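You operate a simulated robot arm through the tools that you are given. There is no shell and no other tool.

The job below is to be done with a simulated two-armed robot. You get a single attempt, and the scene is never put back.

TASK
Tension the conveyor belt to 120 N and jog it to prove it grips.
Fine: free the red knob first, lock it before the jog, then switch the conveyor off.

It is judged by the outcome, as a careful person would: the job done as asked, and still so three seconds after it is handed in. It fails if anything else is knocked over, pushed out of place, dropped, spilled or broken.

THE ROBOT
Two 7-joint arms with fingered hands on one trunk that stands fixed in place. Base frame: the origin is at the foot of the trunk, x ahead of it, y to its left, z up. Units: mm, degrees, N and s.
The left shoulder is at [50, 214, 869], the right one opposite. With the tool pointing down near the work surface each hand reaches from about 440 to 900 mm from the base axis, measured 20 degrees to its own side. Payload 3 kg a hand.
The TCP of each hand is the grasp point between the finger pads, 26 mm short of the fingertips. In the tool frame z runs along the fingers and y along their closing line. The gripper opens to 132 mm; its body begins 73 mm behind the TCP. The gripper is a hand of 3 fingers: y runs from the thumb to the fingers, the wrist lies at [0, 0, -229] in the tool frame, and closing takes about 1.5 s.
Orientation is told as [roll, pitch, yaw] about the base's x, y, z axes, in that order, counted from this pose: with the fingers straight down and closing along the base's y, the tool's x points along the base's -x, its y along +y and its z along -z.

THE INTERFACE
- The arms move only by the tool servo_tool. It takes "left_increments", "right_increments" or both (then of equal length, played together; a hand with none holds still); each is one flat list of numbers, 7 for each row, row after row: the shift along the base's x, y, z in units of 20 mm (1.0 is 20 mm), then the turn, a rotation vector about the base's x, y, z in units of 6 degrees (1.0 is 6 degrees), then the gripper command, from -1 (fully open) to 1 (shut), values between in proportion. In form: [x, y, z, rx, ry, rz, jaw, x, y, z, rx, ry, rz, jaw, ...]. A call has 1 to 20 rows; each row shifts and turns the commanded pose from where the row before left it. A call with a number of a shift or a turn outside -1 to 1 is refused whole. Rows are played at 5 a second. More than 50 mm and 8.6 degrees between two rows, or a gripper value outside its range, and nothing of the call is played. Where a pose cannot be reached the arm comes as near as it can. A force on the tool above 40 N (or 10 N above the force at the start of the call, whichever is more), or a blocked arm, ends the call early, and 0.2 s more pass. The fingers move at their own pace (about 72 mm/s each) and stop on an object; they squeeze with about 34 N. The grip force told is the motor's: it shows also when the fingers shut on nothing. Time passes only in rows, and 0.2 s behind the last, so rows that do not move let the fingers close. The reply holds the time, the measured pose of the TCP, the force on the tool along the base axes, the opening and the grip force, in the units named above and with some noise, with the torque about the TCP (base axes, N m) and any sound that the robot's microphone picked up.
- Cameras (640 x 400 px; columns grow to the right, rows downward): "scene" is now at [30.8, -24.4, 1500.5]; the picture's right is [-0.27, -0.96, 0.00], its down [-0.62, 0.17, -0.76] and it looks along [0.73, -0.20, -0.65] (base axes); focal length 344 px, centre (320, 200). "left" rides on the left gripper at [-61, 3, -92] in its tool frame; the picture's right is [-0.05, -1.00, 0.00], its down [0.83, -0.04, -0.56] and it looks along [0.55, -0.03, 0.83] (tool axes); focal length 230 px, centre (320, 200). "right" rides on the right gripper at [61, 3, -92] in its tool frame; the picture's right is [-0.05, 1.00, 0.00], its down [-0.83, -0.04, -0.56] and it looks along [-0.55, -0.03, 0.83] (tool axes); focal length 230 px, centre (320, 200). There is no depth. A picture from a camera that has moved, and an enlarged one, comes with that camera's place and axes in the base frame and with its lens.
- grab_frame(camera): a new picture of that camera. The clock stands still meanwhile.
- hand_shape(shape, hand): the hand has 3 fingers and takes this shape, open, in about a second: jaw (thumb against the fingers, like two jaws); tri (thumb and two fingers); tip (a fingertip pinch); poke (one finger out to press); point (the index stretched); flat (the hand flat); cup (the hand cupped); fist (a fist). The gripper value then closes the fingers along that shape, each until it touches; the sizes above hold for jaw. It gives what a move gives, with no picture.
- head_to(pan, tilt): turns the head with the scene camera to pan (to the left, within 86 degrees either way) and tilt (down, from -29 to 69), counted from straight ahead of the robot. It gives what a move gives.
- zoom(camera, box): a new picture of the part [left, top, right, bottom] of that camera's present view, enlarged. The clock stands still meanwhile.
- hand_in(): hands the job in; it is judged then, once.

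Places have to be worked out from the pictures, the camera data and where the tool is seen. Open the grippers and draw the arms clear of the work before you hand the job in, unless the task says otherwise.

The tools are called after ">>>" as name(argument=value, ...) on one line, values as JSON. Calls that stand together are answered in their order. servo_tool: Moves the arms, as the interface text tells. Its arguments: {"type":"object","properties":{"left_increments":{"type":"array","items":{"type":"number"}},"right_increments":{"type":"array","items":{"type":"number"}}},"required":[]} The other tools are called the same way: hand_shape (shape, hand) gives the hand a shape; head_to (pan, tilt) turns the head that bears the scene camera; grab_frame (camera) takes a picture; zoom (camera, box) takes an enlarged picture of a part of a camera's view; hand_in () hands the job in.

At the start:

```text
time_s: 0.0
left_tool_pos: [515.2, 138.2, 1181.2]
left_orientation: [0.0, -0.1, -11.7]
left_contact_force: [0.0, -0.3, -0.3]
left_ft_torque: [0.02, 0.02, -0.01]
left_opening: 132.1
left_grip_force: 0.1
left_shape: jaw
right_tool_pos: [454.1, -280.0, 1199.9]
right_orientation: [0.0, 0.1, -11.8]
right_contact_force: [0.0, 0.6, 0.5]
right_ft_torque: [0.02, -0.01, -0.02]
right_opening: 131.8
right_grip_force: 0.0
right_shape: jaw
head pan, tilt (commanded): [-15.6, 40.4]
```

scene: 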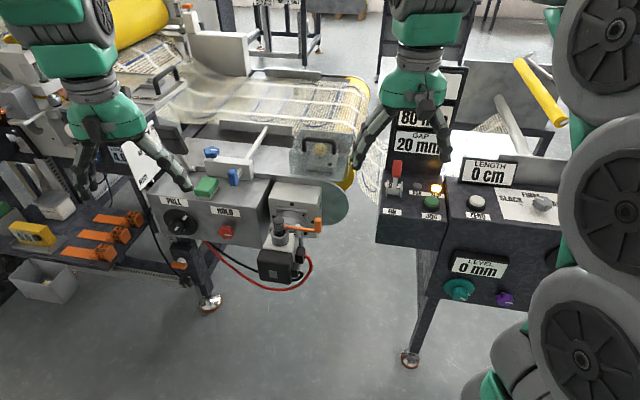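
right: 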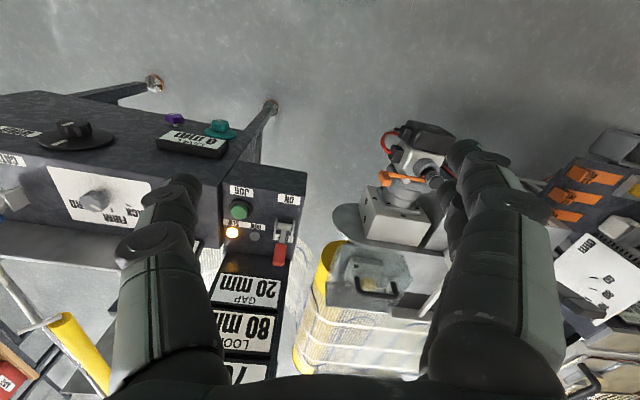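
left: 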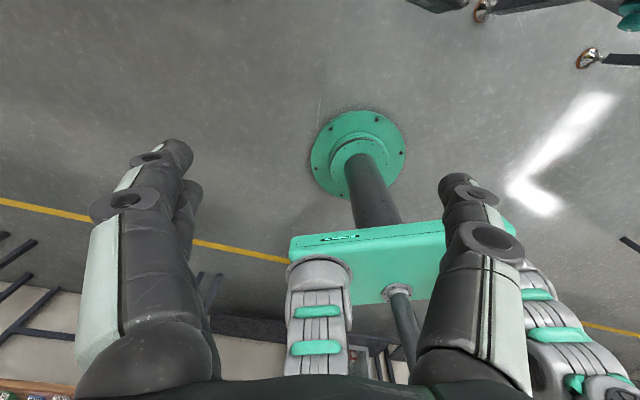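

The scene shows several machines: a left panel with PULL/HOLD, a conveyor with a loop, and a right panel with JOG/ON controls. I look closer at the labels and controls before moving anything.

>>> zoom(camera="scene", box=[120, 120, 380, 300])

>>> zoom(camera="scene", box=[360, 60, 600, 320])

>>> zoom(camera="scene", box=[0, 100, 200, 300])

```text
2.22 times, centred on (250, 210) of scene
camera zoom: at [30.8, -24.4, 1500.5], right [-0.27, -0.96, 0.0], down [-0.62, 0.17, -0.76], along [0.73, -0.2, -0.65], focal length 766 px, centre (476, 178)
```

zoom: 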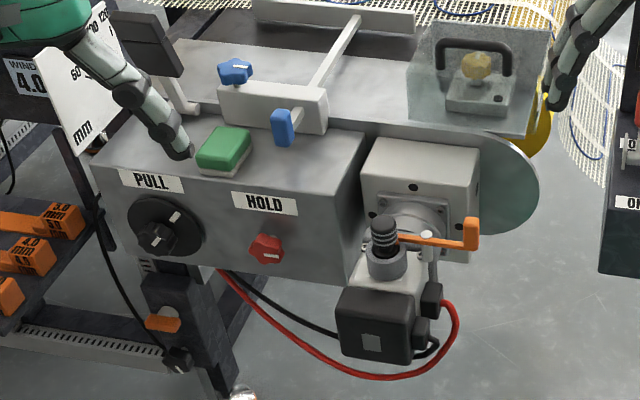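

```text
1.54 times, centred on (480, 190) of scene
camera zoom: at [30.8, -24.4, 1500.5], right [-0.27, -0.96, 0.0], down [-0.62, 0.17, -0.76], along [0.73, -0.2, -0.65], focal length 530 px, centre (74, 215)
```

zoom: 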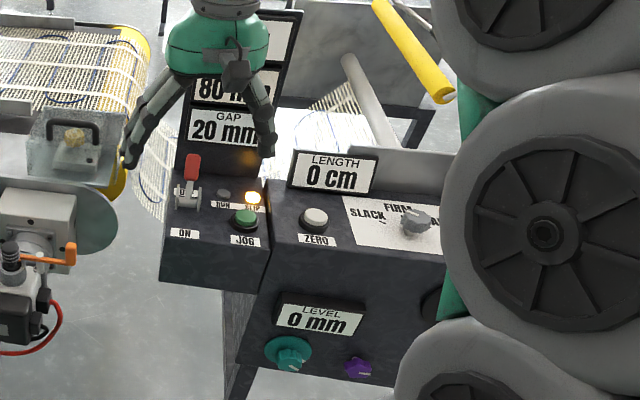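

```text
2.00 times, centred on (100, 200) of scene
camera zoom: at [30.8, -24.4, 1500.5], right [-0.27, -0.96, 0.0], down [-0.62, 0.17, -0.76], along [0.73, -0.2, -0.65], focal length 689 px, centre (760, 200)
```

zoom: 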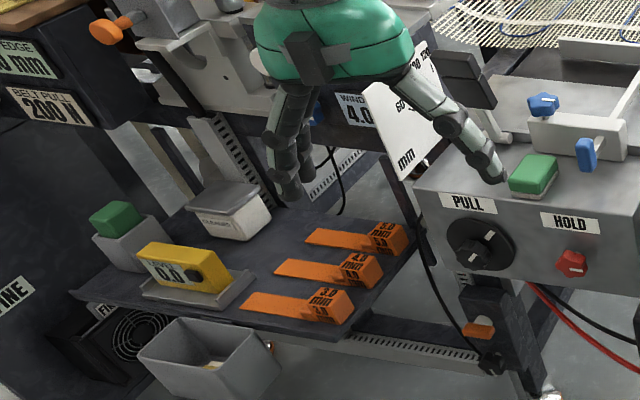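

There is a "BELT PULL 200 N" readout at the far left and a PULL knob with a red HOLD knob on the near panel. I turn the head to see the rest of the displays.

>>> head_to(pan=15, tilt=35)

>>> grab_frame(camera="scene")

```text
time_s: 1.0
left_tool_pos: [514.4, 139.2, 1180.7]
left_orientation: [0.0, 0.0, -11.9]
left_contact_force: [-0.4, -0.1, 0.0]
left_ft_torque: [0.01, -0.03, 0.03]
left_opening: 131.9
left_grip_force: 0.0
left_shape: jaw
right_tool_pos: [454.1, -279.0, 1199.4]
right_orientation: [-0.1, 0.0, -11.8]
right_contact_force: [0.1, -0.3, 0.6]
right_ft_torque: [0.02, 0.03, 0.01]
right_opening: 131.9
right_grip_force: 0.1
right_shape: jaw
head pan, tilt (commanded): [15.0, 35.0]
```

```text
taken
camera scene: at [34.3, 21.1, 1508.7], right [0.26, -0.97, 0.0], down [-0.55, -0.15, -0.82], along [0.79, 0.21, -0.57], focal length 344 px, centre (320, 200)
```

scene: 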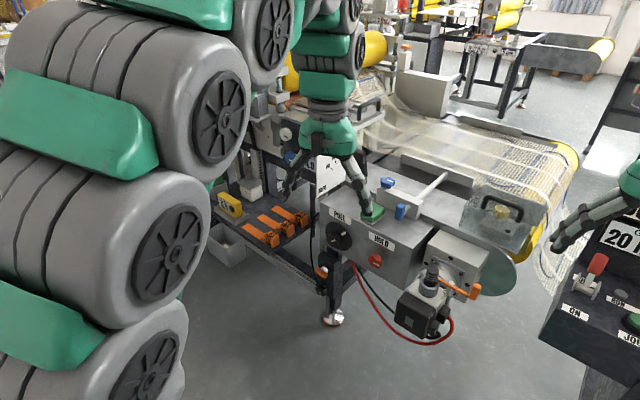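

From this pan the left arm hides the left part. I pan to other angles to see both the belt-pull readout and the right-side panel.

>>> head_to(pan=-8, tilt=30)

>>> grab_frame(camera="scene")

>>> zoom(camera="scene", box=[0, 80, 200, 280])

>>> zoom(camera="scene", box=[140, 0, 400, 180])

```text
time_s: 1.8
left_tool_pos: [514.8, 137.1, 1180.2]
left_orientation: [0.0, 0.0, -11.8]
left_contact_force: [-0.1, -0.3, -0.3]
left_ft_torque: [0.01, -0.04, -0.01]
left_opening: 131.8
left_grip_force: 0.0
left_shape: jaw
right_tool_pos: [454.6, -278.4, 1198.5]
right_orientation: [0.0, 0.0, -11.7]
right_contact_force: [0.3, -0.1, 0.3]
right_ft_torque: [-0.01, -0.02, 0.0]
right_opening: 131.9
right_grip_force: 0.0
right_shape: jaw
head pan, tilt (commanded): [-8.0, 30.0]
```

```text
taken
camera scene: at [38.8, -14.1, 1516.5], right [-0.14, -0.99, 0.0], down [-0.5, 0.07, -0.87], along [0.86, -0.12, -0.5], focal length 344 px, centre (320, 200)
```

scene: 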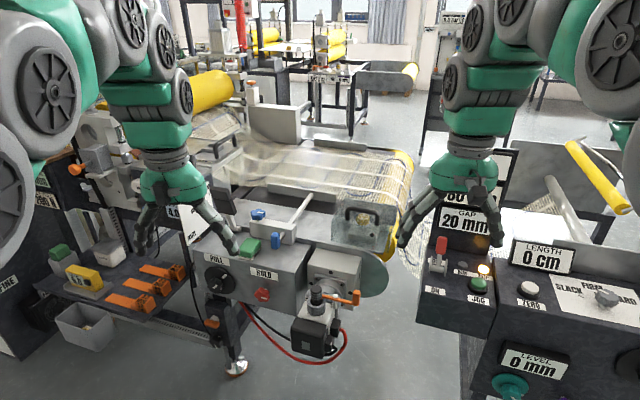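

```text
2.00 times, centred on (100, 180) of scene
camera zoom: at [38.8, -14.1, 1516.5], right [-0.14, -0.99, 0.0], down [-0.5, 0.07, -0.87], along [0.86, -0.12, -0.5], focal length 689 px, centre (760, 240)
```

zoom: 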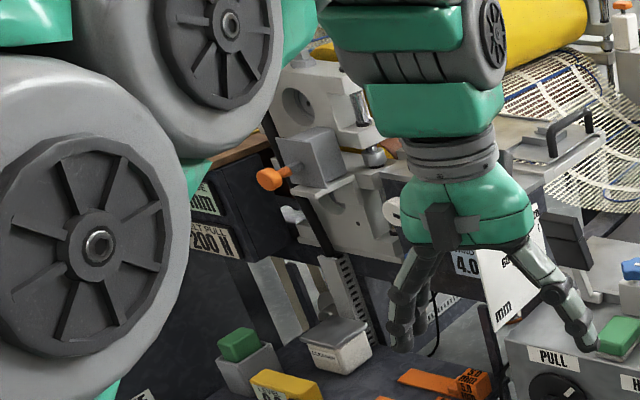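

```text
2.22 times, centred on (270, 90) of scene
camera zoom: at [38.8, -14.1, 1516.5], right [-0.14, -0.99, 0.0], down [-0.5, 0.07, -0.87], along [0.86, -0.12, -0.5], focal length 766 px, centre (431, 444)
```

zoom: 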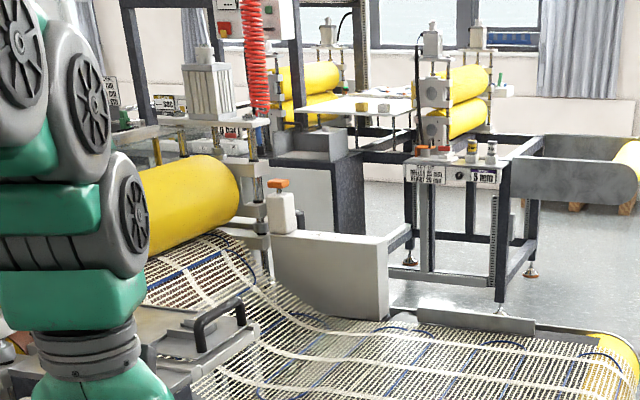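

The right panel has ON lever, lamps, JOG button and stacked displays. I zoom into both the right panel and the near machine to read every label.

>>> zoom(camera="scene", box=[400, 160, 540, 340])

>>> zoom(camera="scene", box=[190, 190, 310, 320])

>>> zoom(camera="scene", box=[490, 220, 640, 400])

>>> zoom(camera="right", box=[190, 150, 320, 400])

```text
2.22 times, centred on (470, 250) of scene
camera zoom: at [38.8, -14.1, 1516.5], right [-0.14, -0.99, 0.0], down [-0.5, 0.07, -0.87], along [0.86, -0.12, -0.5], focal length 766 px, centre (-13, 89)
```

zoom: 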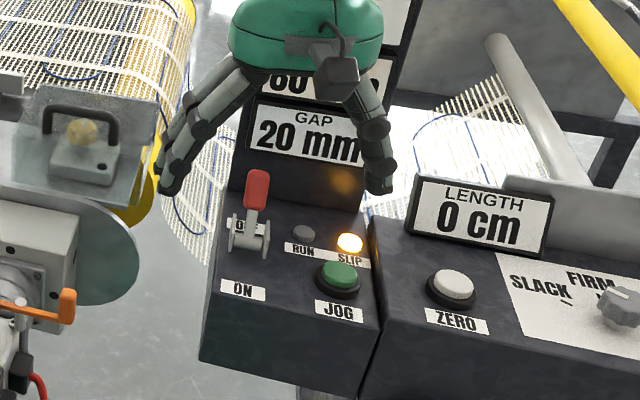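

```text
3.08 times, centred on (250, 255) of scene
camera zoom: at [38.8, -14.1, 1516.5], right [-0.14, -0.99, 0.0], down [-0.5, 0.07, -0.87], along [0.86, -0.12, -0.5], focal length 1060 px, centre (535, 31)
```

zoom: 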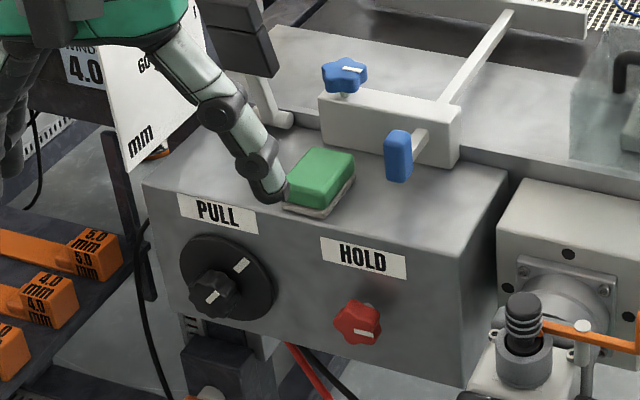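

```text
2.22 times, centred on (565, 310) of scene
camera zoom: at [38.8, -14.1, 1516.5], right [-0.14, -0.99, 0.0], down [-0.5, 0.07, -0.87], along [0.86, -0.12, -0.5], focal length 766 px, centre (-224, -44)
```

zoom: 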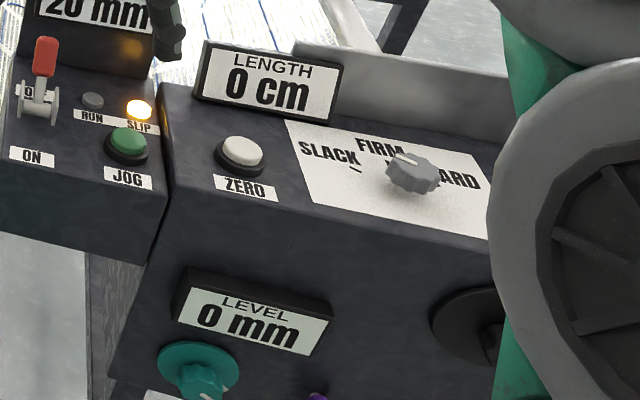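

```text
1.60 times, centred on (255, 275) of right
camera zoom: at [395.4, -261.8, 1291.7], right [0.26, 0.97, 0.0], down [0.8, -0.21, 0.55], along [0.54, -0.14, -0.83], focal length 368 px, centre (424, 80)
```

zoom: 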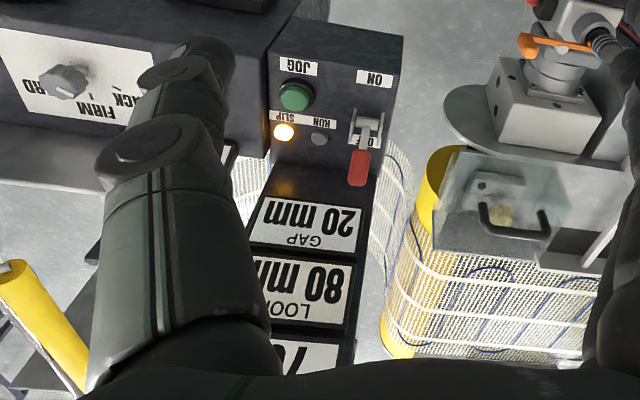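

JOG triangulates to about [667, -534, 845] and the orange lever tip to about [649, -190, 878]; the PULL/HOLD panel faces the robot turned about 26°. I turn the left hand to point forward at a safe height, so its camera can look at the PULL/HOLD panel.

>>> servo_tool(left_increments=[0, 0.4, 0, 0, 0, -0.8, -1, 0, 0.4, 0, 0, 0, -0.8, -1, 0, 0.4, 0, 0, 0, -0.8, -1, 0, 0.4, 0, -0.438, -0.899, 0, -1, 0, 0.4, 0, -0.438, -0.899, 0, -1, 0, 0.4, 0, -0.438, -0.899, 0, -1, 0, 0.4, 0, -0.438, -0.899, 0, -1, 0, 0.4, 0, -0.438, -0.899, 0, -1, 0, 0.4, 0, -0.438, -0.899, 0, -1, 0, 0.4, 0, -0.438, -0.899, 0, -1, 0, 0.4, 0, -0.438, -0.899, 0, -1, 0, 0.4, 0, -0.438, -0.899, 0, -1, 0, 0.4, 0, -0.438, -0.899, 0, -1, 0, 0.4, 0, -0.438, -0.899, 0, -1, 0, 0.4, 0, -0.438, -0.899, 0, -1, 0, 0.4, 0, -0.438, -0.899, 0, -1, 0, 0.4, 0, -0.438, -0.899, 0, -1, 0, 0.4, 0, -0.438, -0.899, 0, -1])

>>> grab_frame(camera="left")

>>> grab_frame(camera="scene")

```text
time_s: 5.6
left_tool_pos: [544.2, 302.7, 1209.6]
left_orientation: [4.8, -89.1, -31.3]
left_contact_force: [-0.1, 0.5, -0.1]
left_ft_torque: [-0.01, 0.02, -0.02]
left_opening: 132.1
left_grip_force: 0.0
left_shape: jaw
left hand out of reach, approached as far as the arm can: row 15, 16, 17, 18
right_tool_pos: [454.7, -279.3, 1200.0]
right_orientation: [0.0, 0.0, -11.9]
right_contact_force: [0.2, -0.9, -0.3]
right_ft_torque: [0.02, -0.01, 0.0]
right_opening: 131.8
right_grip_force: 0.0
right_shape: jaw
head pan, tilt (commanded): [-8.0, 30.0]
```

```text
taken
camera left: at [465.6, 347.0, 1271.9], right [-0.44, -0.9, 0.05], down [-0.53, 0.21, -0.82], along [0.72, -0.39, -0.57], focal length 230 px, centre (320, 200)
```

left: 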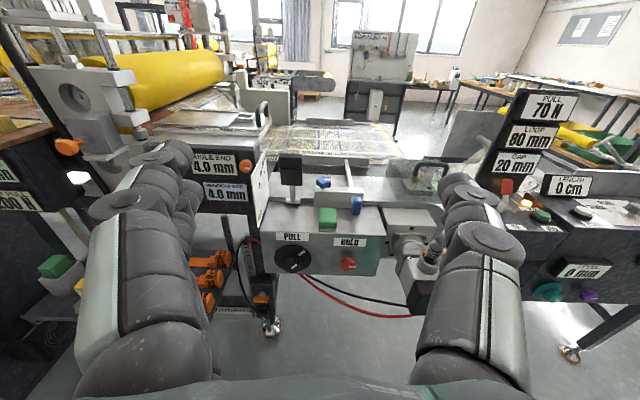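

```text
taken
camera scene: at [38.8, -14.2, 1516.6], right [-0.14, -0.99, 0.0], down [-0.5, 0.07, -0.87], along [0.86, -0.12, -0.5], focal length 344 px, centre (320, 200)
```

scene: 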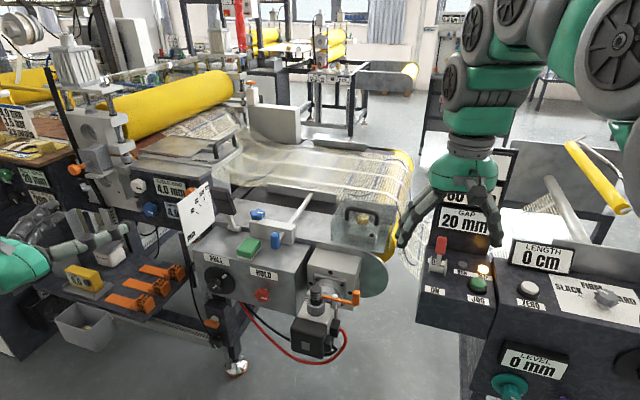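

Now the tower display is readable from the left camera: PULL 70 N, LOOP 80 mm, GAP 20 mm. I zoom in on the tower, the panel and the left machine to tell which readout belongs to the conveyor.

>>> zoom(camera="left", box=[460, 70, 640, 320])

>>> zoom(camera="left", box=[240, 140, 460, 300])

>>> zoom(camera="scene", box=[0, 60, 240, 260])

>>> zoom(camera="scene", box=[180, 150, 380, 370])

```text
1.60 times, centred on (550, 195) of left
camera zoom: at [465.6, 347.0, 1271.9], right [-0.44, -0.9, 0.05], down [-0.53, 0.21, -0.82], along [0.72, -0.39, -0.57], focal length 368 px, centre (-48, 208)
```

zoom: 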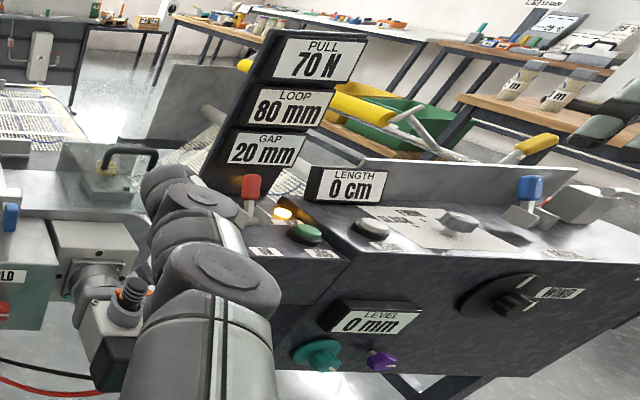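

```text
2.50 times, centred on (350, 220) of left
camera zoom: at [465.6, 347.0, 1271.9], right [-0.44, -0.9, 0.05], down [-0.53, 0.21, -0.82], along [0.72, -0.39, -0.57], focal length 575 px, centre (245, 150)
```

zoom: 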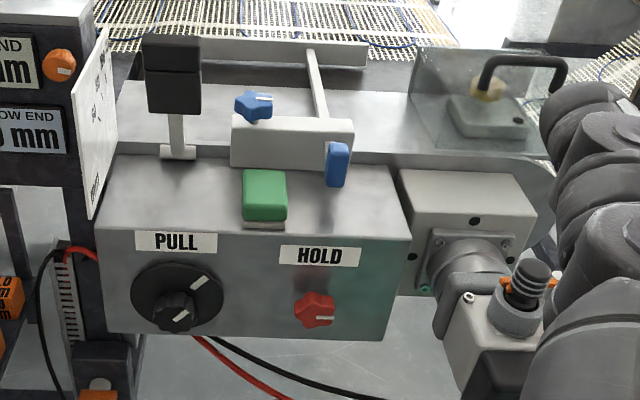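

```text
2.00 times, centred on (120, 160) of scene
camera zoom: at [38.8, -14.2, 1516.6], right [-0.14, -0.99, 0.0], down [-0.5, 0.07, -0.87], along [0.86, -0.12, -0.5], focal length 689 px, centre (720, 280)
```

zoom: 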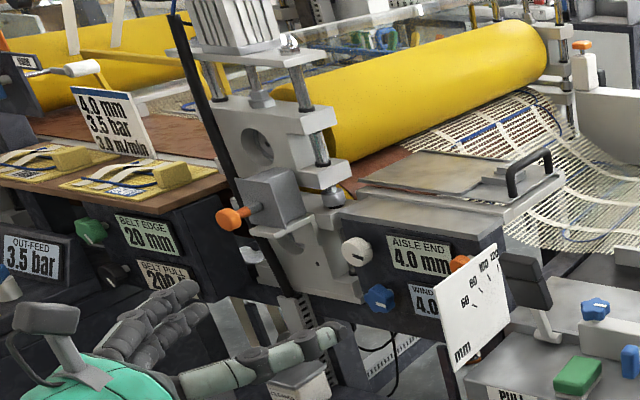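

```text
1.82 times, centred on (280, 260) of scene
camera zoom: at [38.8, -14.2, 1516.6], right [-0.14, -0.99, 0.0], down [-0.5, 0.07, -0.87], along [0.86, -0.12, -0.5], focal length 626 px, centre (393, 91)
```

zoom: 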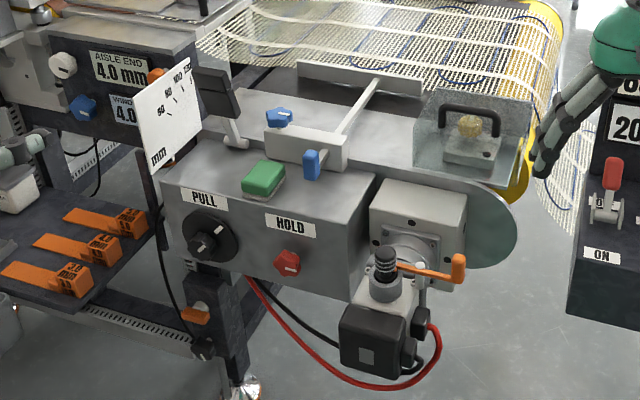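

The tower readout PULL 70 N matches the conveyor's PULL dial (the BELT PULL 200 N belongs to the left calender). I put HOLD at about [809, 55, 750] and PULL knob at about [883, 200, 738]; I lower the left hand toward a standoff in front of HOLD and shift the right hand aside so the tower can be seen.

>>> servo_tool(left_increments=[0, -0.4, -1, 0, 0, 0, -1, 0, -0.4, -1, 0, 0, 0, -1, 0, -0.4, -1, 0, 0, 0, -1, 0, -0.4, -1, 0, 0, 0, -1, 0, -0.4, -1, 0, 0, 0, -1, 0, -0.4, -1, 0, 0, 0, -1, 0, -0.4, -1, 0, 0, 0, -1, 0, -0.4, -1, 0, 0, 0, -1, 0, -0.4, -1, 0, 0, 0, -1, 0, -0.4, -1, 0, 0, 0, -1, 0, -0.4, -1, 0, 0, 0, -1, 0, -0.4, -1, 0, 0, 0, -1], right_increments=[0, -0.8, 0, 0, 0, 0, -1, 0, -0.8, 0, 0, 0, 0, -1, 0, -0.8, 0, 0, 0, 0, -1, 0, -0.8, 0, 0, 0, 0, -1, 0, -0.8, 0, 0, 0, 0, -1, 0, -0.8, 0, 0, 0, 0, -1, 0, -0.8, 0, 0, 0, 0, -1, 0, -0.8, 0, 0, 0, 0, -1, 0, -0.8, 0, 0, 0, 0, -1, 0, -0.8, 0, 0, 0, 0, -1, 0, 0, 0, 0, 0, 0, -1, 0, 0, 0, 0, 0, 0, -1])

>>> grab_frame(camera="left")

>>> grab_frame(camera="scene")

```text
time_s: 8.2
left_tool_pos: [566.1, 330.9, 1127.0]
left_orientation: [81.0, -89.7, -107.0]
left_contact_force: [0.1, -0.6, 0.2]
left_ft_torque: [0.03, -0.01, 0.01]
left_opening: 132.1
left_grip_force: 0.1
left_shape: jaw
left hand out of reach, approached as far as the arm can: row 1, 2, 3, 4, 5, 6, 7, 8, 9, 10, 11, 12
right_tool_pos: [453.1, -438.6, 1199.5]
right_orientation: [0.0, -0.1, -11.8]
right_contact_force: [0.7, -0.8, 0.3]
right_ft_torque: [-0.01, -0.03, 0.02]
right_opening: 131.8
right_grip_force: 0.1
right_shape: jaw
head pan, tilt (commanded): [-8.0, 30.0]
```

```text
taken
camera left: at [485.3, 375.6, 1187.9], right [-0.44, -0.9, 0.05], down [-0.52, 0.21, -0.83], along [0.74, -0.39, -0.56], focal length 230 px, centre (320, 200)
```

left: 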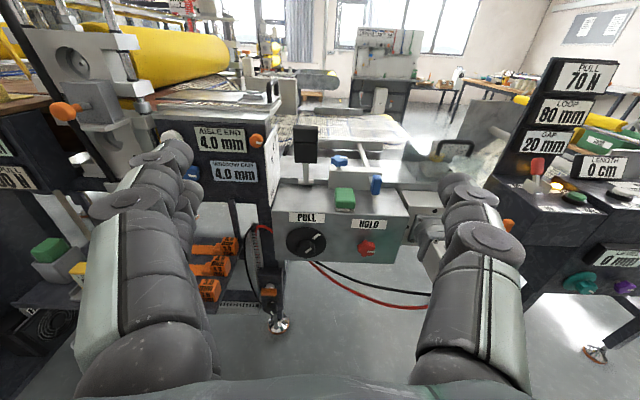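

```text
taken
camera scene: at [38.7, -14.2, 1516.6], right [-0.14, -0.99, 0.0], down [-0.5, 0.07, -0.87], along [0.86, -0.12, -0.5], focal length 344 px, centre (320, 200)
```

scene: 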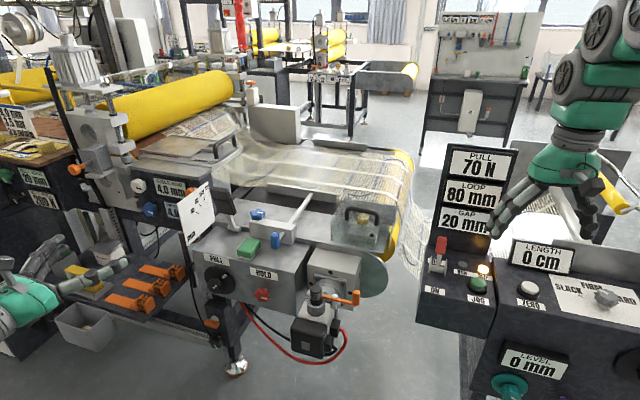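

The tower PULL display is now clear at 70 N. The left arm was too folded for that close point; I push the command forward in x so it comes back within reach.

>>> servo_tool(left_increments=[1, 0, 0, 0, 0, 0, -1, 1, 0, 0, 0, 0, 0, -1, 1, 0, 0, 0, 0, 0, -1, 1, 0, 0, 0, 0, 0, -1, 1, 0, 0, 0, 0, 0, -1, 0, 0, 0, 0, 0, 0, -1])

```text
time_s: 9.6
left_tool_pos: [666.9, 333.6, 1128.0]
left_orientation: [68.4, -89.8, -94.4]
left_contact_force: [0.0, 0.0, 0.5]
left_ft_torque: [0.03, 0.04, -0.02]
left_opening: 131.7
left_grip_force: 0.0
left_shape: jaw
right_tool_pos: [453.9, -438.4, 1198.9]
right_orientation: [0.1, 0.1, -11.9]
right_contact_force: [0.3, -0.9, 0.1]
right_ft_torque: [-0.04, 0.01, 0.01]
right_opening: 131.7
right_grip_force: 0.2
right_shape: jaw
head pan, tilt (commanded): [-8.0, 30.0]
```

The arm is in reach again at [667, 334, 1128] with heading about -26°. I now descend to a standoff about 150 mm in front of the HOLD knob.

>>> servo_tool(left_increments=[0, -0.55, -1, 0, 0, 0, -1, 0, -0.55, -1, 0, 0, 0, -1, 0, -0.55, -1, 0, 0, 0, -1, 0, -0.55, -1, 0, 0, 0, -1, 0, -0.55, -1, 0, 0, 0, -1, 0, -0.55, -1, 0, 0, 0, -1, 0, -0.55, -1, 0, 0, 0, -1, 0, -0.55, -1, 0, 0, 0, -1, 0, -0.55, -1, 0, 0, 0, -1, 0, -0.55, -1, 0, 0, 0, -1, 0, -0.55, -1, 0, 0, 0, -1, 0, -0.55, -1, 0, 0, 0, -1, 0, -0.55, -1, 0, 0, 0, -1, 0, -0.55, -1, 0, 0, 0, -1, 0, -0.55, -1, 0, 0, 0, -1, 0, -0.55, -1, 0, 0, 0, -1, 0, -0.55, -1, 0, 0, 0, -1, 0, -0.55, -1, 0, 0, 0, -1])

>>> grab_frame(camera="left")

>>> grab_frame(camera="scene")

```text
time_s: 13.4
left_tool_pos: [665.9, 134.1, 768.4]
left_orientation: [92.9, -89.7, -118.6]
left_contact_force: [-0.6, -0.4, -0.6]
left_ft_torque: [0.04, -0.02, 0.01]
left_opening: 131.9
left_grip_force: 0.0
left_shape: jaw
right_tool_pos: [452.8, -437.6, 1200.5]
right_orientation: [0.0, 0.0, -11.8]
right_contact_force: [0.5, -0.6, -0.3]
right_ft_torque: [0.02, 0.03, 0.01]
right_opening: 131.9
right_grip_force: 0.1
right_shape: jaw
head pan, tilt (commanded): [-8.0, 30.0]
```

```text
taken
camera left: at [585.2, 178.2, 830.1], right [-0.44, -0.9, 0.05], down [-0.52, 0.21, -0.83], along [0.74, -0.39, -0.55], focal length 230 px, centre (320, 200)
```

left: 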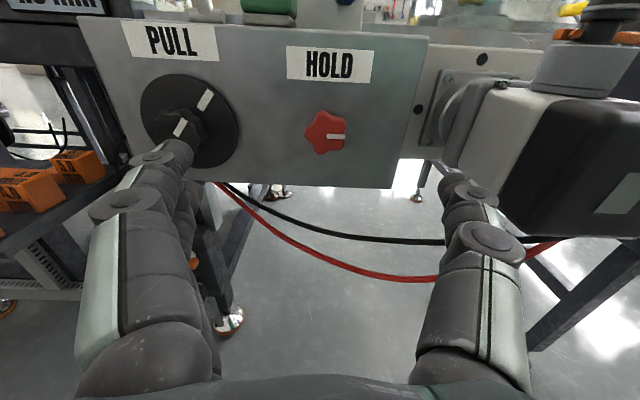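

```text
taken
camera scene: at [38.8, -14.2, 1516.6], right [-0.14, -0.99, 0.0], down [-0.5, 0.07, -0.87], along [0.86, -0.12, -0.5], focal length 344 px, centre (320, 200)
```

scene: 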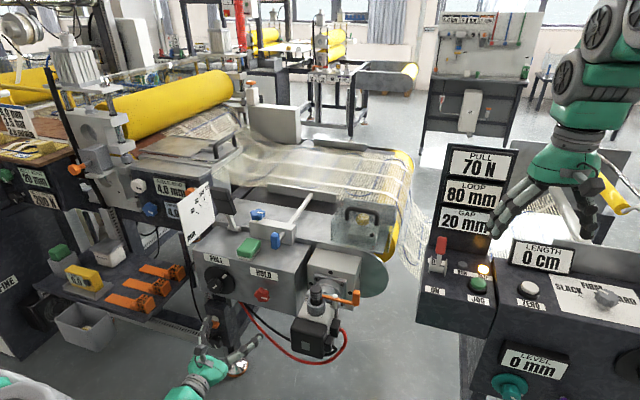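

The view is clear: HOLD is consistent at about [809, 56, 753] with roughly a 22 mm radius. I zoom on both knobs to read their marks.

>>> zoom(camera="left", box=[120, 60, 400, 200])

>>> zoom(camera="left", box=[280, 90, 380, 170])

```text
2.29 times, centred on (260, 130) of left
camera zoom: at [585.2, 178.2, 830.1], right [-0.44, -0.9, 0.05], down [-0.52, 0.21, -0.83], along [0.74, -0.39, -0.55], focal length 526 px, centre (457, 360)
```

zoom: 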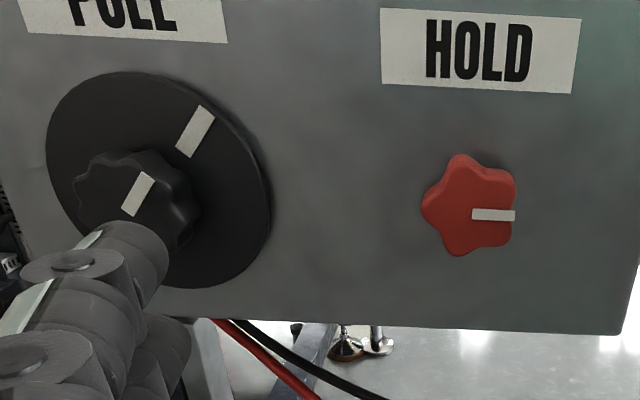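

```text
5.00 times, centred on (330, 130) of left
camera zoom: at [585.2, 178.2, 830.1], right [-0.44, -0.9, 0.05], down [-0.52, 0.21, -0.83], along [0.74, -0.39, -0.55], focal length 1150 px, centre (270, 550)
```

zoom: 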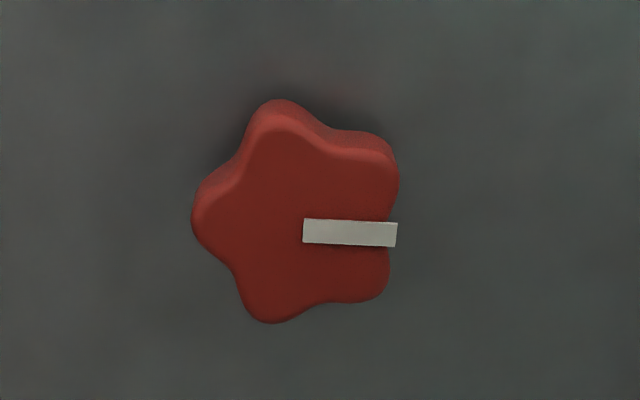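

HOLD's front face stands about 26 mm off the panel, and the panel normal heading is about 27°. I approach to about 60 mm before the grasp pose with the fingers partly closed, then recheck alignment.

>>> servo_tool(left_increments=[0.861, -0.49, -0.154, 0, 0, 0, -0.2, 0.861, -0.49, -0.154, 0, 0, 0, -0.2, 0.861, -0.49, -0.154, 0, 0, 0, -0.2, 0.861, -0.49, -0.154, 0, 0, 0, -0.2, 0.861, -0.49, -0.154, 0, 0, 0, -0.2, 0, 0, 0, 0, 0, 0, -0.2])

>>> grab_frame(camera="left")

>>> zoom(camera="scene", box=[180, 230, 340, 340])

```text
time_s: 14.8
left_tool_pos: [753.8, 83.5, 753.4]
left_orientation: [81.7, -89.7, -107.6]
left_contact_force: [-0.7, 0.0, -0.5]
left_ft_torque: [0.04, -0.03, 0.02]
left_opening: 79.7
left_grip_force: 0.1
left_shape: jaw
right_tool_pos: [452.8, -439.5, 1200.4]
right_orientation: [-0.1, -0.1, -11.9]
right_contact_force: [-0.1, -0.6, 0.6]
right_ft_torque: [-0.04, 0.02, 0.0]
right_opening: 131.8
right_grip_force: 0.1
right_shape: jaw
head pan, tilt (commanded): [-8.0, 30.0]
```

```text
taken
camera left: at [672.9, 127.7, 813.7], right [-0.44, -0.9, 0.05], down [-0.52, 0.21, -0.83], along [0.74, -0.39, -0.56], focal length 230 px, centre (320, 200)
```

left: 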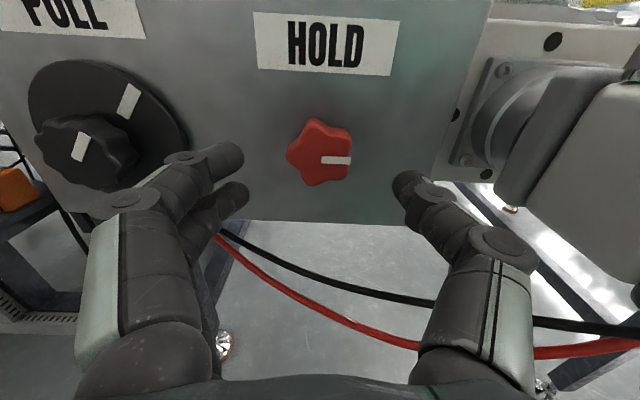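

```text
3.64 times, centred on (260, 285) of scene
camera zoom: at [38.8, -14.2, 1516.6], right [-0.14, -0.99, 0.0], down [-0.5, 0.07, -0.87], along [0.86, -0.12, -0.5], focal length 1253 px, centre (538, -109)
```

zoom: 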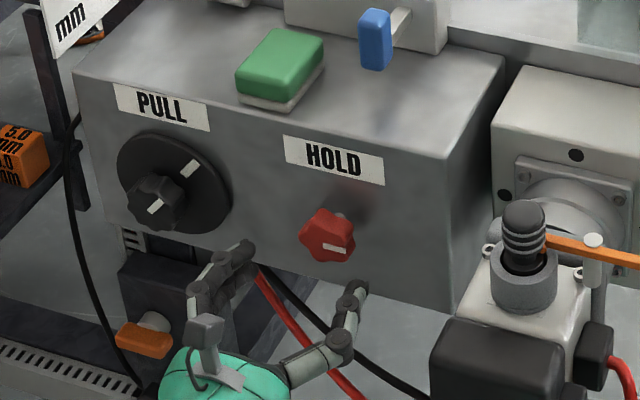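

The knob is laterally centred on the grip within about 1–2 mm. I advance 30 mm more and recheck height and depth.

>>> servo_tool(left_increments=[0.67, -0.34, 0, 0, 0, 0, -0.2, 0.67, -0.34, 0, 0, 0, 0, -0.2, 0, 0, 0, 0, 0, 0, -0.2])

>>> grab_frame(camera="left")

>>> zoom(camera="scene", box=[200, 240, 320, 330])

```text
time_s: 15.6
left_tool_pos: [780.1, 70.4, 752.8]
left_orientation: [73.4, -89.8, -99.5]
left_contact_force: [-0.1, 0.3, 0.7]
left_ft_torque: [0.02, -0.01, -0.03]
left_opening: 79.7
left_grip_force: 0.0
left_shape: jaw
right_tool_pos: [453.3, -438.4, 1200.6]
right_orientation: [0.0, -0.1, -11.7]
right_contact_force: [-0.4, -0.7, -0.3]
right_ft_torque: [-0.01, -0.03, -0.02]
right_opening: 132.2
right_grip_force: 0.1
right_shape: jaw
head pan, tilt (commanded): [-8.0, 30.0]
```

```text
taken
camera left: at [699.6, 115.0, 814.3], right [-0.44, -0.9, 0.05], down [-0.52, 0.21, -0.83], along [0.74, -0.39, -0.56], focal length 230 px, centre (320, 200)
```

left: 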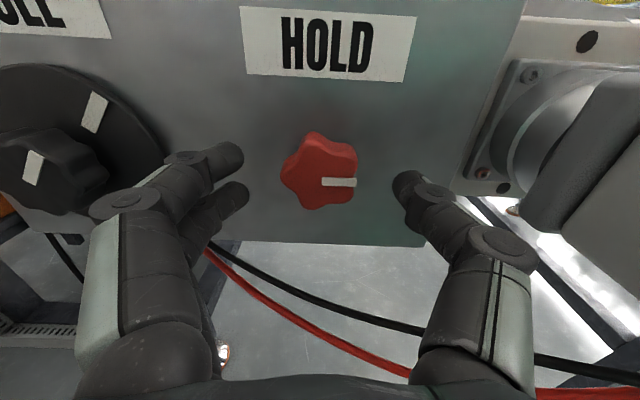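

```text
4.44 times, centred on (260, 285) of scene
camera zoom: at [38.8, -14.2, 1516.6], right [-0.14, -0.99, 0.0], down [-0.5, 0.07, -0.87], along [0.86, -0.12, -0.5], focal length 1531 px, centre (587, -178)
```

zoom: 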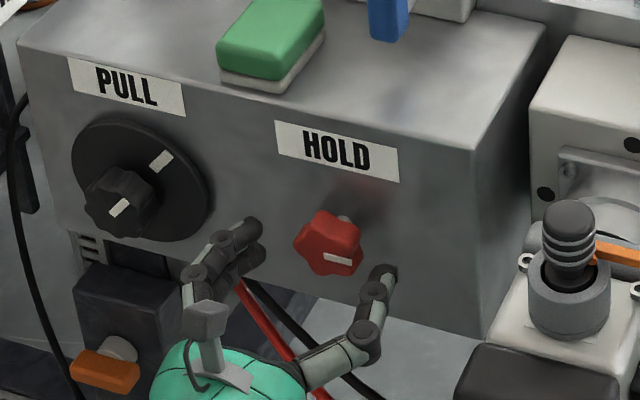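

The knob front is about 32 mm ahead of the TCP and about 2 mm below it. I advance 24 mm, leaving fingertip clearance to the panel, then close on the knob.

>>> servo_tool(left_increments=[0.535, -0.273, -0.045, 0, 0, 0, -0.2, 0.535, -0.273, -0.045, 0, 0, 0, -0.2, 0, 0, 0, 0, 0, 0, -0.2])

>>> grab_frame(camera="left")

```text
time_s: 16.4
left_tool_pos: [800.4, 59.6, 750.9]
left_orientation: [73.3, -89.8, -99.5]
left_contact_force: [-0.1, 0.3, 0.4]
left_ft_torque: [0.01, -0.04, -0.02]
left_opening: 79.9
left_grip_force: 0.0
left_shape: jaw
right_tool_pos: [453.4, -438.6, 1199.6]
right_orientation: [0.0, 0.1, -11.8]
right_contact_force: [0.0, 0.2, 0.1]
right_ft_torque: [-0.03, -0.02, -0.02]
right_opening: 131.9
right_grip_force: 0.0
right_shape: jaw
head pan, tilt (commanded): [-8.0, 30.0]
```

```text
taken
camera left: at [720.3, 103.9, 811.8], right [-0.44, -0.9, 0.05], down [-0.52, 0.21, -0.83], along [0.74, -0.39, -0.56], focal length 230 px, centre (320, 200)
```

left: 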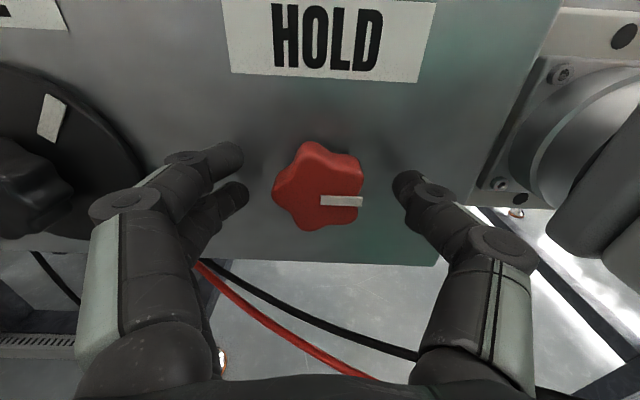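

The knob is centred between finger and thumb, its front about 11 mm ahead of the TCP. I advance 4 mm more and close the hand on it.

>>> servo_tool(left_increments=[0.178, -0.09, 0, 0, 0, 0, -0.2, 0, 0, 0, 0, 0, 0, 0.2, 0, 0, 0, 0, 0, 0, 0.4, 0, 0, 0, 0, 0, 0, 0.6, 0, 0, 0, 0, 0, 0, 0.8, 0, 0, 0, 0, 0, 0, 0.8, 0, 0, 0, 0, 0, 0, 0.8])

>>> grab_frame(camera="left")

```text
time_s: 18.0
left_tool_pos: [805.0, 56.6, 750.5]
left_orientation: [79.9, -89.8, -106.1]
left_contact_force: [13.1, -5.9, -1.4]
left_ft_torque: [-0.01, 0.02, -0.11]
left_opening: 32.4
left_grip_force: 33.5
left_shape: jaw
right_tool_pos: [453.6, -439.5, 1199.8]
right_orientation: [0.0, 0.0, -11.9]
right_contact_force: [-1.4, 0.4, 0.7]
right_ft_torque: [0.02, 0.0, 0.02]
right_opening: 131.9
right_grip_force: 0.1
right_shape: jaw
head pan, tilt (commanded): [-8.0, 30.0]
```

```text
taken
camera left: at [724.3, 101.5, 812.0], right [-0.44, -0.9, 0.05], down [-0.52, 0.21, -0.83], along [0.74, -0.39, -0.56], focal length 230 px, centre (320, 200)
```

left: 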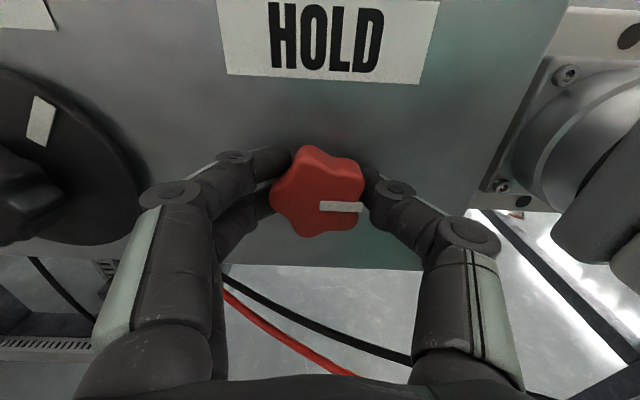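

The hand holds the knob with 33.5 N. I turn it counterclockwise (to loosen) by 30° about the panel normal and check.

>>> servo_tool(left_increments=[0, 0, 0, -0.895, 0.445, 0, 0.8, 0, 0, 0, -0.895, 0.445, 0, 0.8, 0, 0, 0, -0.895, 0.445, 0, 0.8, 0, 0, 0, -0.895, 0.445, 0, 0.8, 0, 0, 0, -0.895, 0.445, 0, 0.8, 0, 0, 0, 0, 0, 0, 0.8])

>>> grab_frame(camera="left")

>>> zoom(camera="scene", box=[200, 240, 320, 330])

>>> zoom(camera="scene", box=[410, 130, 530, 330])

```text
time_s: 19.4
left_tool_pos: [804.4, 57.7, 751.7]
left_orientation: [-89.6, -60.2, 63.6]
left_contact_force: [20.5, -6.9, 7.6]
left_ft_torque: [-0.06, -0.16, -0.04]
left_opening: 32.0
left_grip_force: 34.0
left_shape: jaw
right_tool_pos: [454.0, -439.7, 1200.4]
right_orientation: [-0.1, 0.0, -11.8]
right_contact_force: [0.3, 0.4, -0.2]
right_ft_torque: [0.03, 0.0, -0.03]
right_opening: 132.2
right_grip_force: 0.1
right_shape: jaw
head pan, tilt (commanded): [-8.0, 30.0]
```

```text
taken
camera left: at [737.4, 129.6, 802.4], right [-0.37, -0.76, 0.54], down [-0.7, -0.16, -0.7], along [0.61, -0.64, -0.47], focal length 230 px, centre (320, 200)
```

left: 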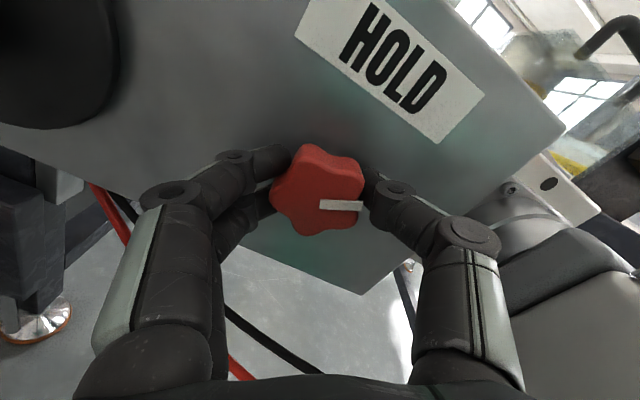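

```text
4.44 times, centred on (260, 285) of scene
camera zoom: at [38.9, -14.3, 1516.5], right [-0.14, -0.99, 0.0], down [-0.5, 0.07, -0.87], along [0.86, -0.12, -0.5], focal length 1531 px, centre (587, -178)
```

zoom: 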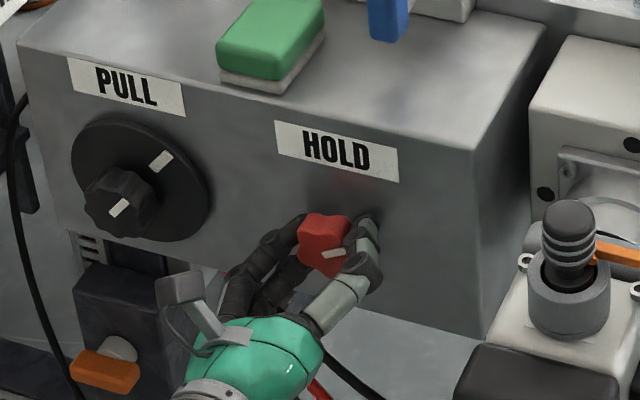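

```text
2.00 times, centred on (470, 230) of scene
camera zoom: at [38.9, -14.3, 1516.5], right [-0.14, -0.99, 0.0], down [-0.5, 0.07, -0.87], along [0.86, -0.12, -0.5], focal length 689 px, centre (20, 140)
```

zoom: 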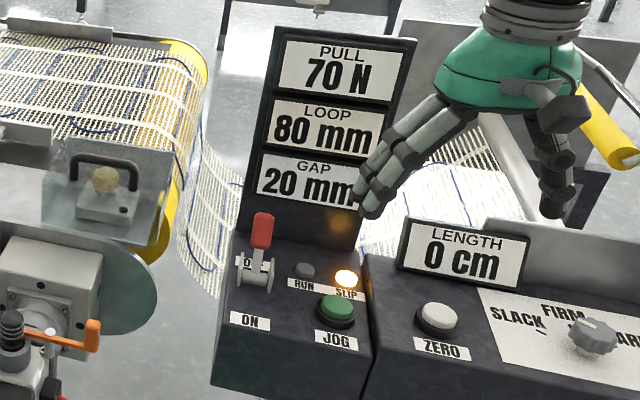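

The knob turned 30° with the hand, with almost no torque. I keep turning counterclockwise another 48° and watch for a stop.

>>> servo_tool(left_increments=[0, 0, 0, -0.895, 0.445, 0, 0.8, 0, 0, 0, -0.895, 0.445, 0, 0.8, 0, 0, 0, -0.895, 0.445, 0, 0.8, 0, 0, 0, -0.895, 0.445, 0, 0.8, 0, 0, 0, -0.895, 0.445, 0, 0.8, 0, 0, 0, -0.895, 0.445, 0, 0.8, 0, 0, 0, -0.895, 0.445, 0, 0.8, 0, 0, 0, -0.895, 0.445, 0, 0.8, 0, 0, 0, 0, 0, 0, 0.8])

>>> grab_frame(camera="left")

>>> zoom(camera="scene", box=[200, 240, 320, 330])

```text
time_s: 21.4
left_tool_pos: [804.6, 59.1, 750.8]
left_orientation: [-89.5, -12.2, 63.5]
left_contact_force: [26.3, -1.1, 0.2]
left_ft_torque: [-0.03, -0.09, 0.15]
left_opening: 31.7
left_grip_force: 33.8
left_shape: jaw
right_tool_pos: [453.6, -438.7, 1201.0]
right_orientation: [0.0, 0.0, -11.8]
right_contact_force: [0.8, -0.1, 1.0]
right_ft_torque: [0.01, 0.01, -0.03]
right_opening: 131.7
right_grip_force: 0.0
right_shape: jaw
head pan, tilt (commanded): [-8.0, 30.0]
```

```text
taken
camera left: at [749.7, 155.4, 760.7], right [-0.06, -0.15, 0.99], down [-0.86, -0.49, -0.13], along [0.5, -0.86, -0.1], focal length 230 px, centre (320, 200)
```

left: 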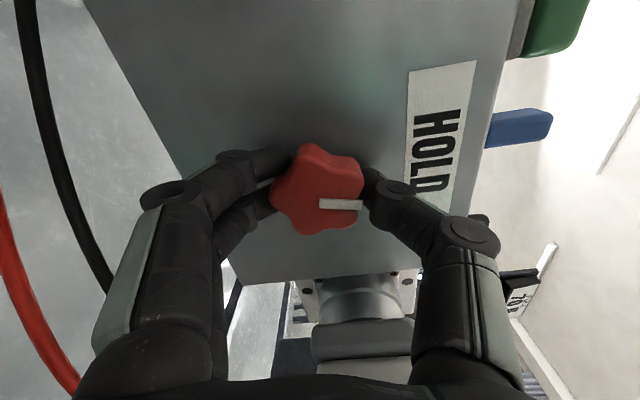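

```text
4.44 times, centred on (260, 285) of scene
camera zoom: at [39.1, -14.2, 1516.5], right [-0.14, -0.99, 0.0], down [-0.5, 0.07, -0.87], along [0.86, -0.12, -0.5], focal length 1531 px, centre (587, -178)
```

zoom: 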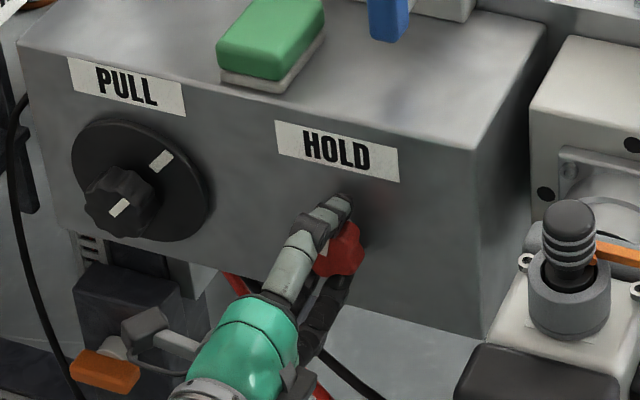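

The knob has turned about 78° freely and its mark now points nearly up. I continue in small steps to find whether there is an end stop.

>>> servo_tool(left_increments=[0, 0, 0, -0.895, 0.445, 0, 0.8, 0, 0, 0, -0.895, 0.445, 0, 0.8, 0, 0, 0, -0.895, 0.445, 0, 0.8, 0, 0, 0, -0.895, 0.445, 0, 0.8, 0, 0, 0, 0, 0, 0, 0.8])

>>> grab_frame(camera="left")

```text
time_s: 22.6
left_tool_pos: [804.0, 60.7, 750.8]
left_orientation: [-89.6, 11.8, 63.8]
left_contact_force: [30.4, 14.6, -7.6]
left_ft_torque: [1.44, -0.93, 0.47]
left_opening: 31.2
left_grip_force: 33.9
left_shape: jaw
right_tool_pos: [452.9, -438.3, 1200.7]
right_orientation: [-0.1, 0.0, -11.8]
right_contact_force: [0.7, 0.4, 0.4]
right_ft_torque: [0.0, -0.02, 0.02]
right_opening: 131.8
right_grip_force: 0.0
right_shape: jaw
head pan, tilt (commanded): [-8.0, 30.0]
```

```text
taken
camera left: at [749.2, 156.2, 735.6], right [0.12, 0.22, 0.97], down [-0.85, -0.48, 0.22], along [0.51, -0.85, 0.13], focal length 230 px, centre (320, 200)
```

left: 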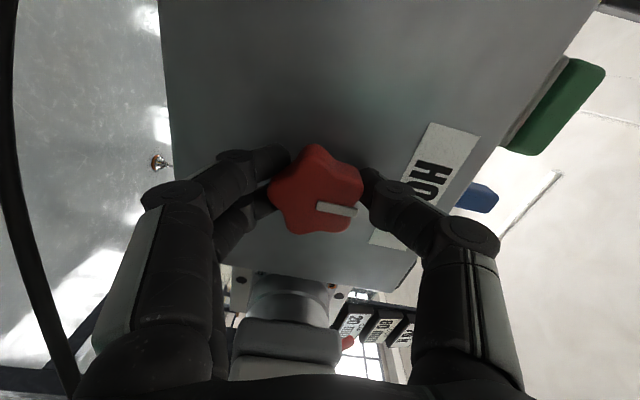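

Reaction torque rose to about 1.7 N m and the knob slipped slightly in the grip, so the stop is at about 90° counterclockwise; HOLD should be free. I open the fingers and back straight out.

>>> servo_tool(left_increments=[0, 0, 0, 0.895, -0.445, 0, 0.8, 0, 0, 0, 0, 0, 0, 0.3, 0, 0, 0, 0, 0, 0, -0.2, 0, 0, 0, 0, 0, 0, -0.2, 0, 0, 0, 0, 0, 0, -0.2, -0.89, 0.4545, 0, 0, 0, 0, -0.2, -0.89, 0.4545, 0, 0, 0, 0, -0.2, -0.89, 0.4545, 0, 0, 0, 0, -0.2, -0.89, 0.4545, 0, 0, 0, 0, -0.2, -0.89, 0.4545, 0, 0, 0, 0, -0.2])

>>> grab_frame(camera="left")

>>> zoom(camera="scene", box=[200, 240, 320, 330])

```text
time_s: 24.8
left_tool_pos: [715.3, 102.7, 750.4]
left_orientation: [-89.6, 5.8, 63.5]
left_contact_force: [-0.2, 0.4, 0.0]
left_ft_torque: [-0.01, 0.02, -0.01]
left_opening: 78.4
left_grip_force: 0.0
left_shape: jaw
right_tool_pos: [453.2, -437.6, 1200.2]
right_orientation: [0.1, 0.0, -11.9]
right_contact_force: [0.0, 0.7, -0.4]
right_ft_torque: [0.0, 0.0, -0.01]
right_opening: 131.8
right_grip_force: 0.1
right_shape: jaw
head pan, tilt (commanded): [-8.0, 30.0]
```

```text
taken
camera left: at [660.9, 199.9, 741.3], right [0.07, 0.13, 0.99], down [-0.86, -0.49, 0.13], along [0.5, -0.86, 0.08], focal length 230 px, centre (320, 200)
```

left: 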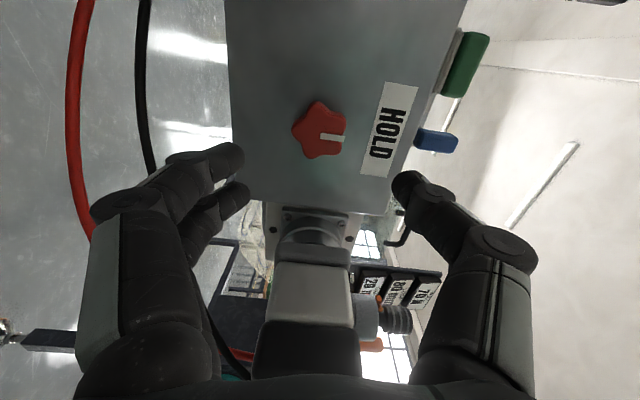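

```text
4.44 times, centred on (260, 285) of scene
camera zoom: at [38.8, -14.2, 1516.6], right [-0.14, -0.99, 0.0], down [-0.5, 0.07, -0.87], along [0.86, -0.12, -0.5], focal length 1531 px, centre (587, -178)
```

zoom: 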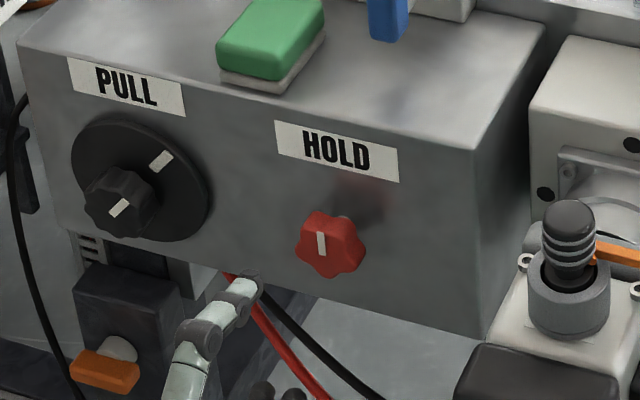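

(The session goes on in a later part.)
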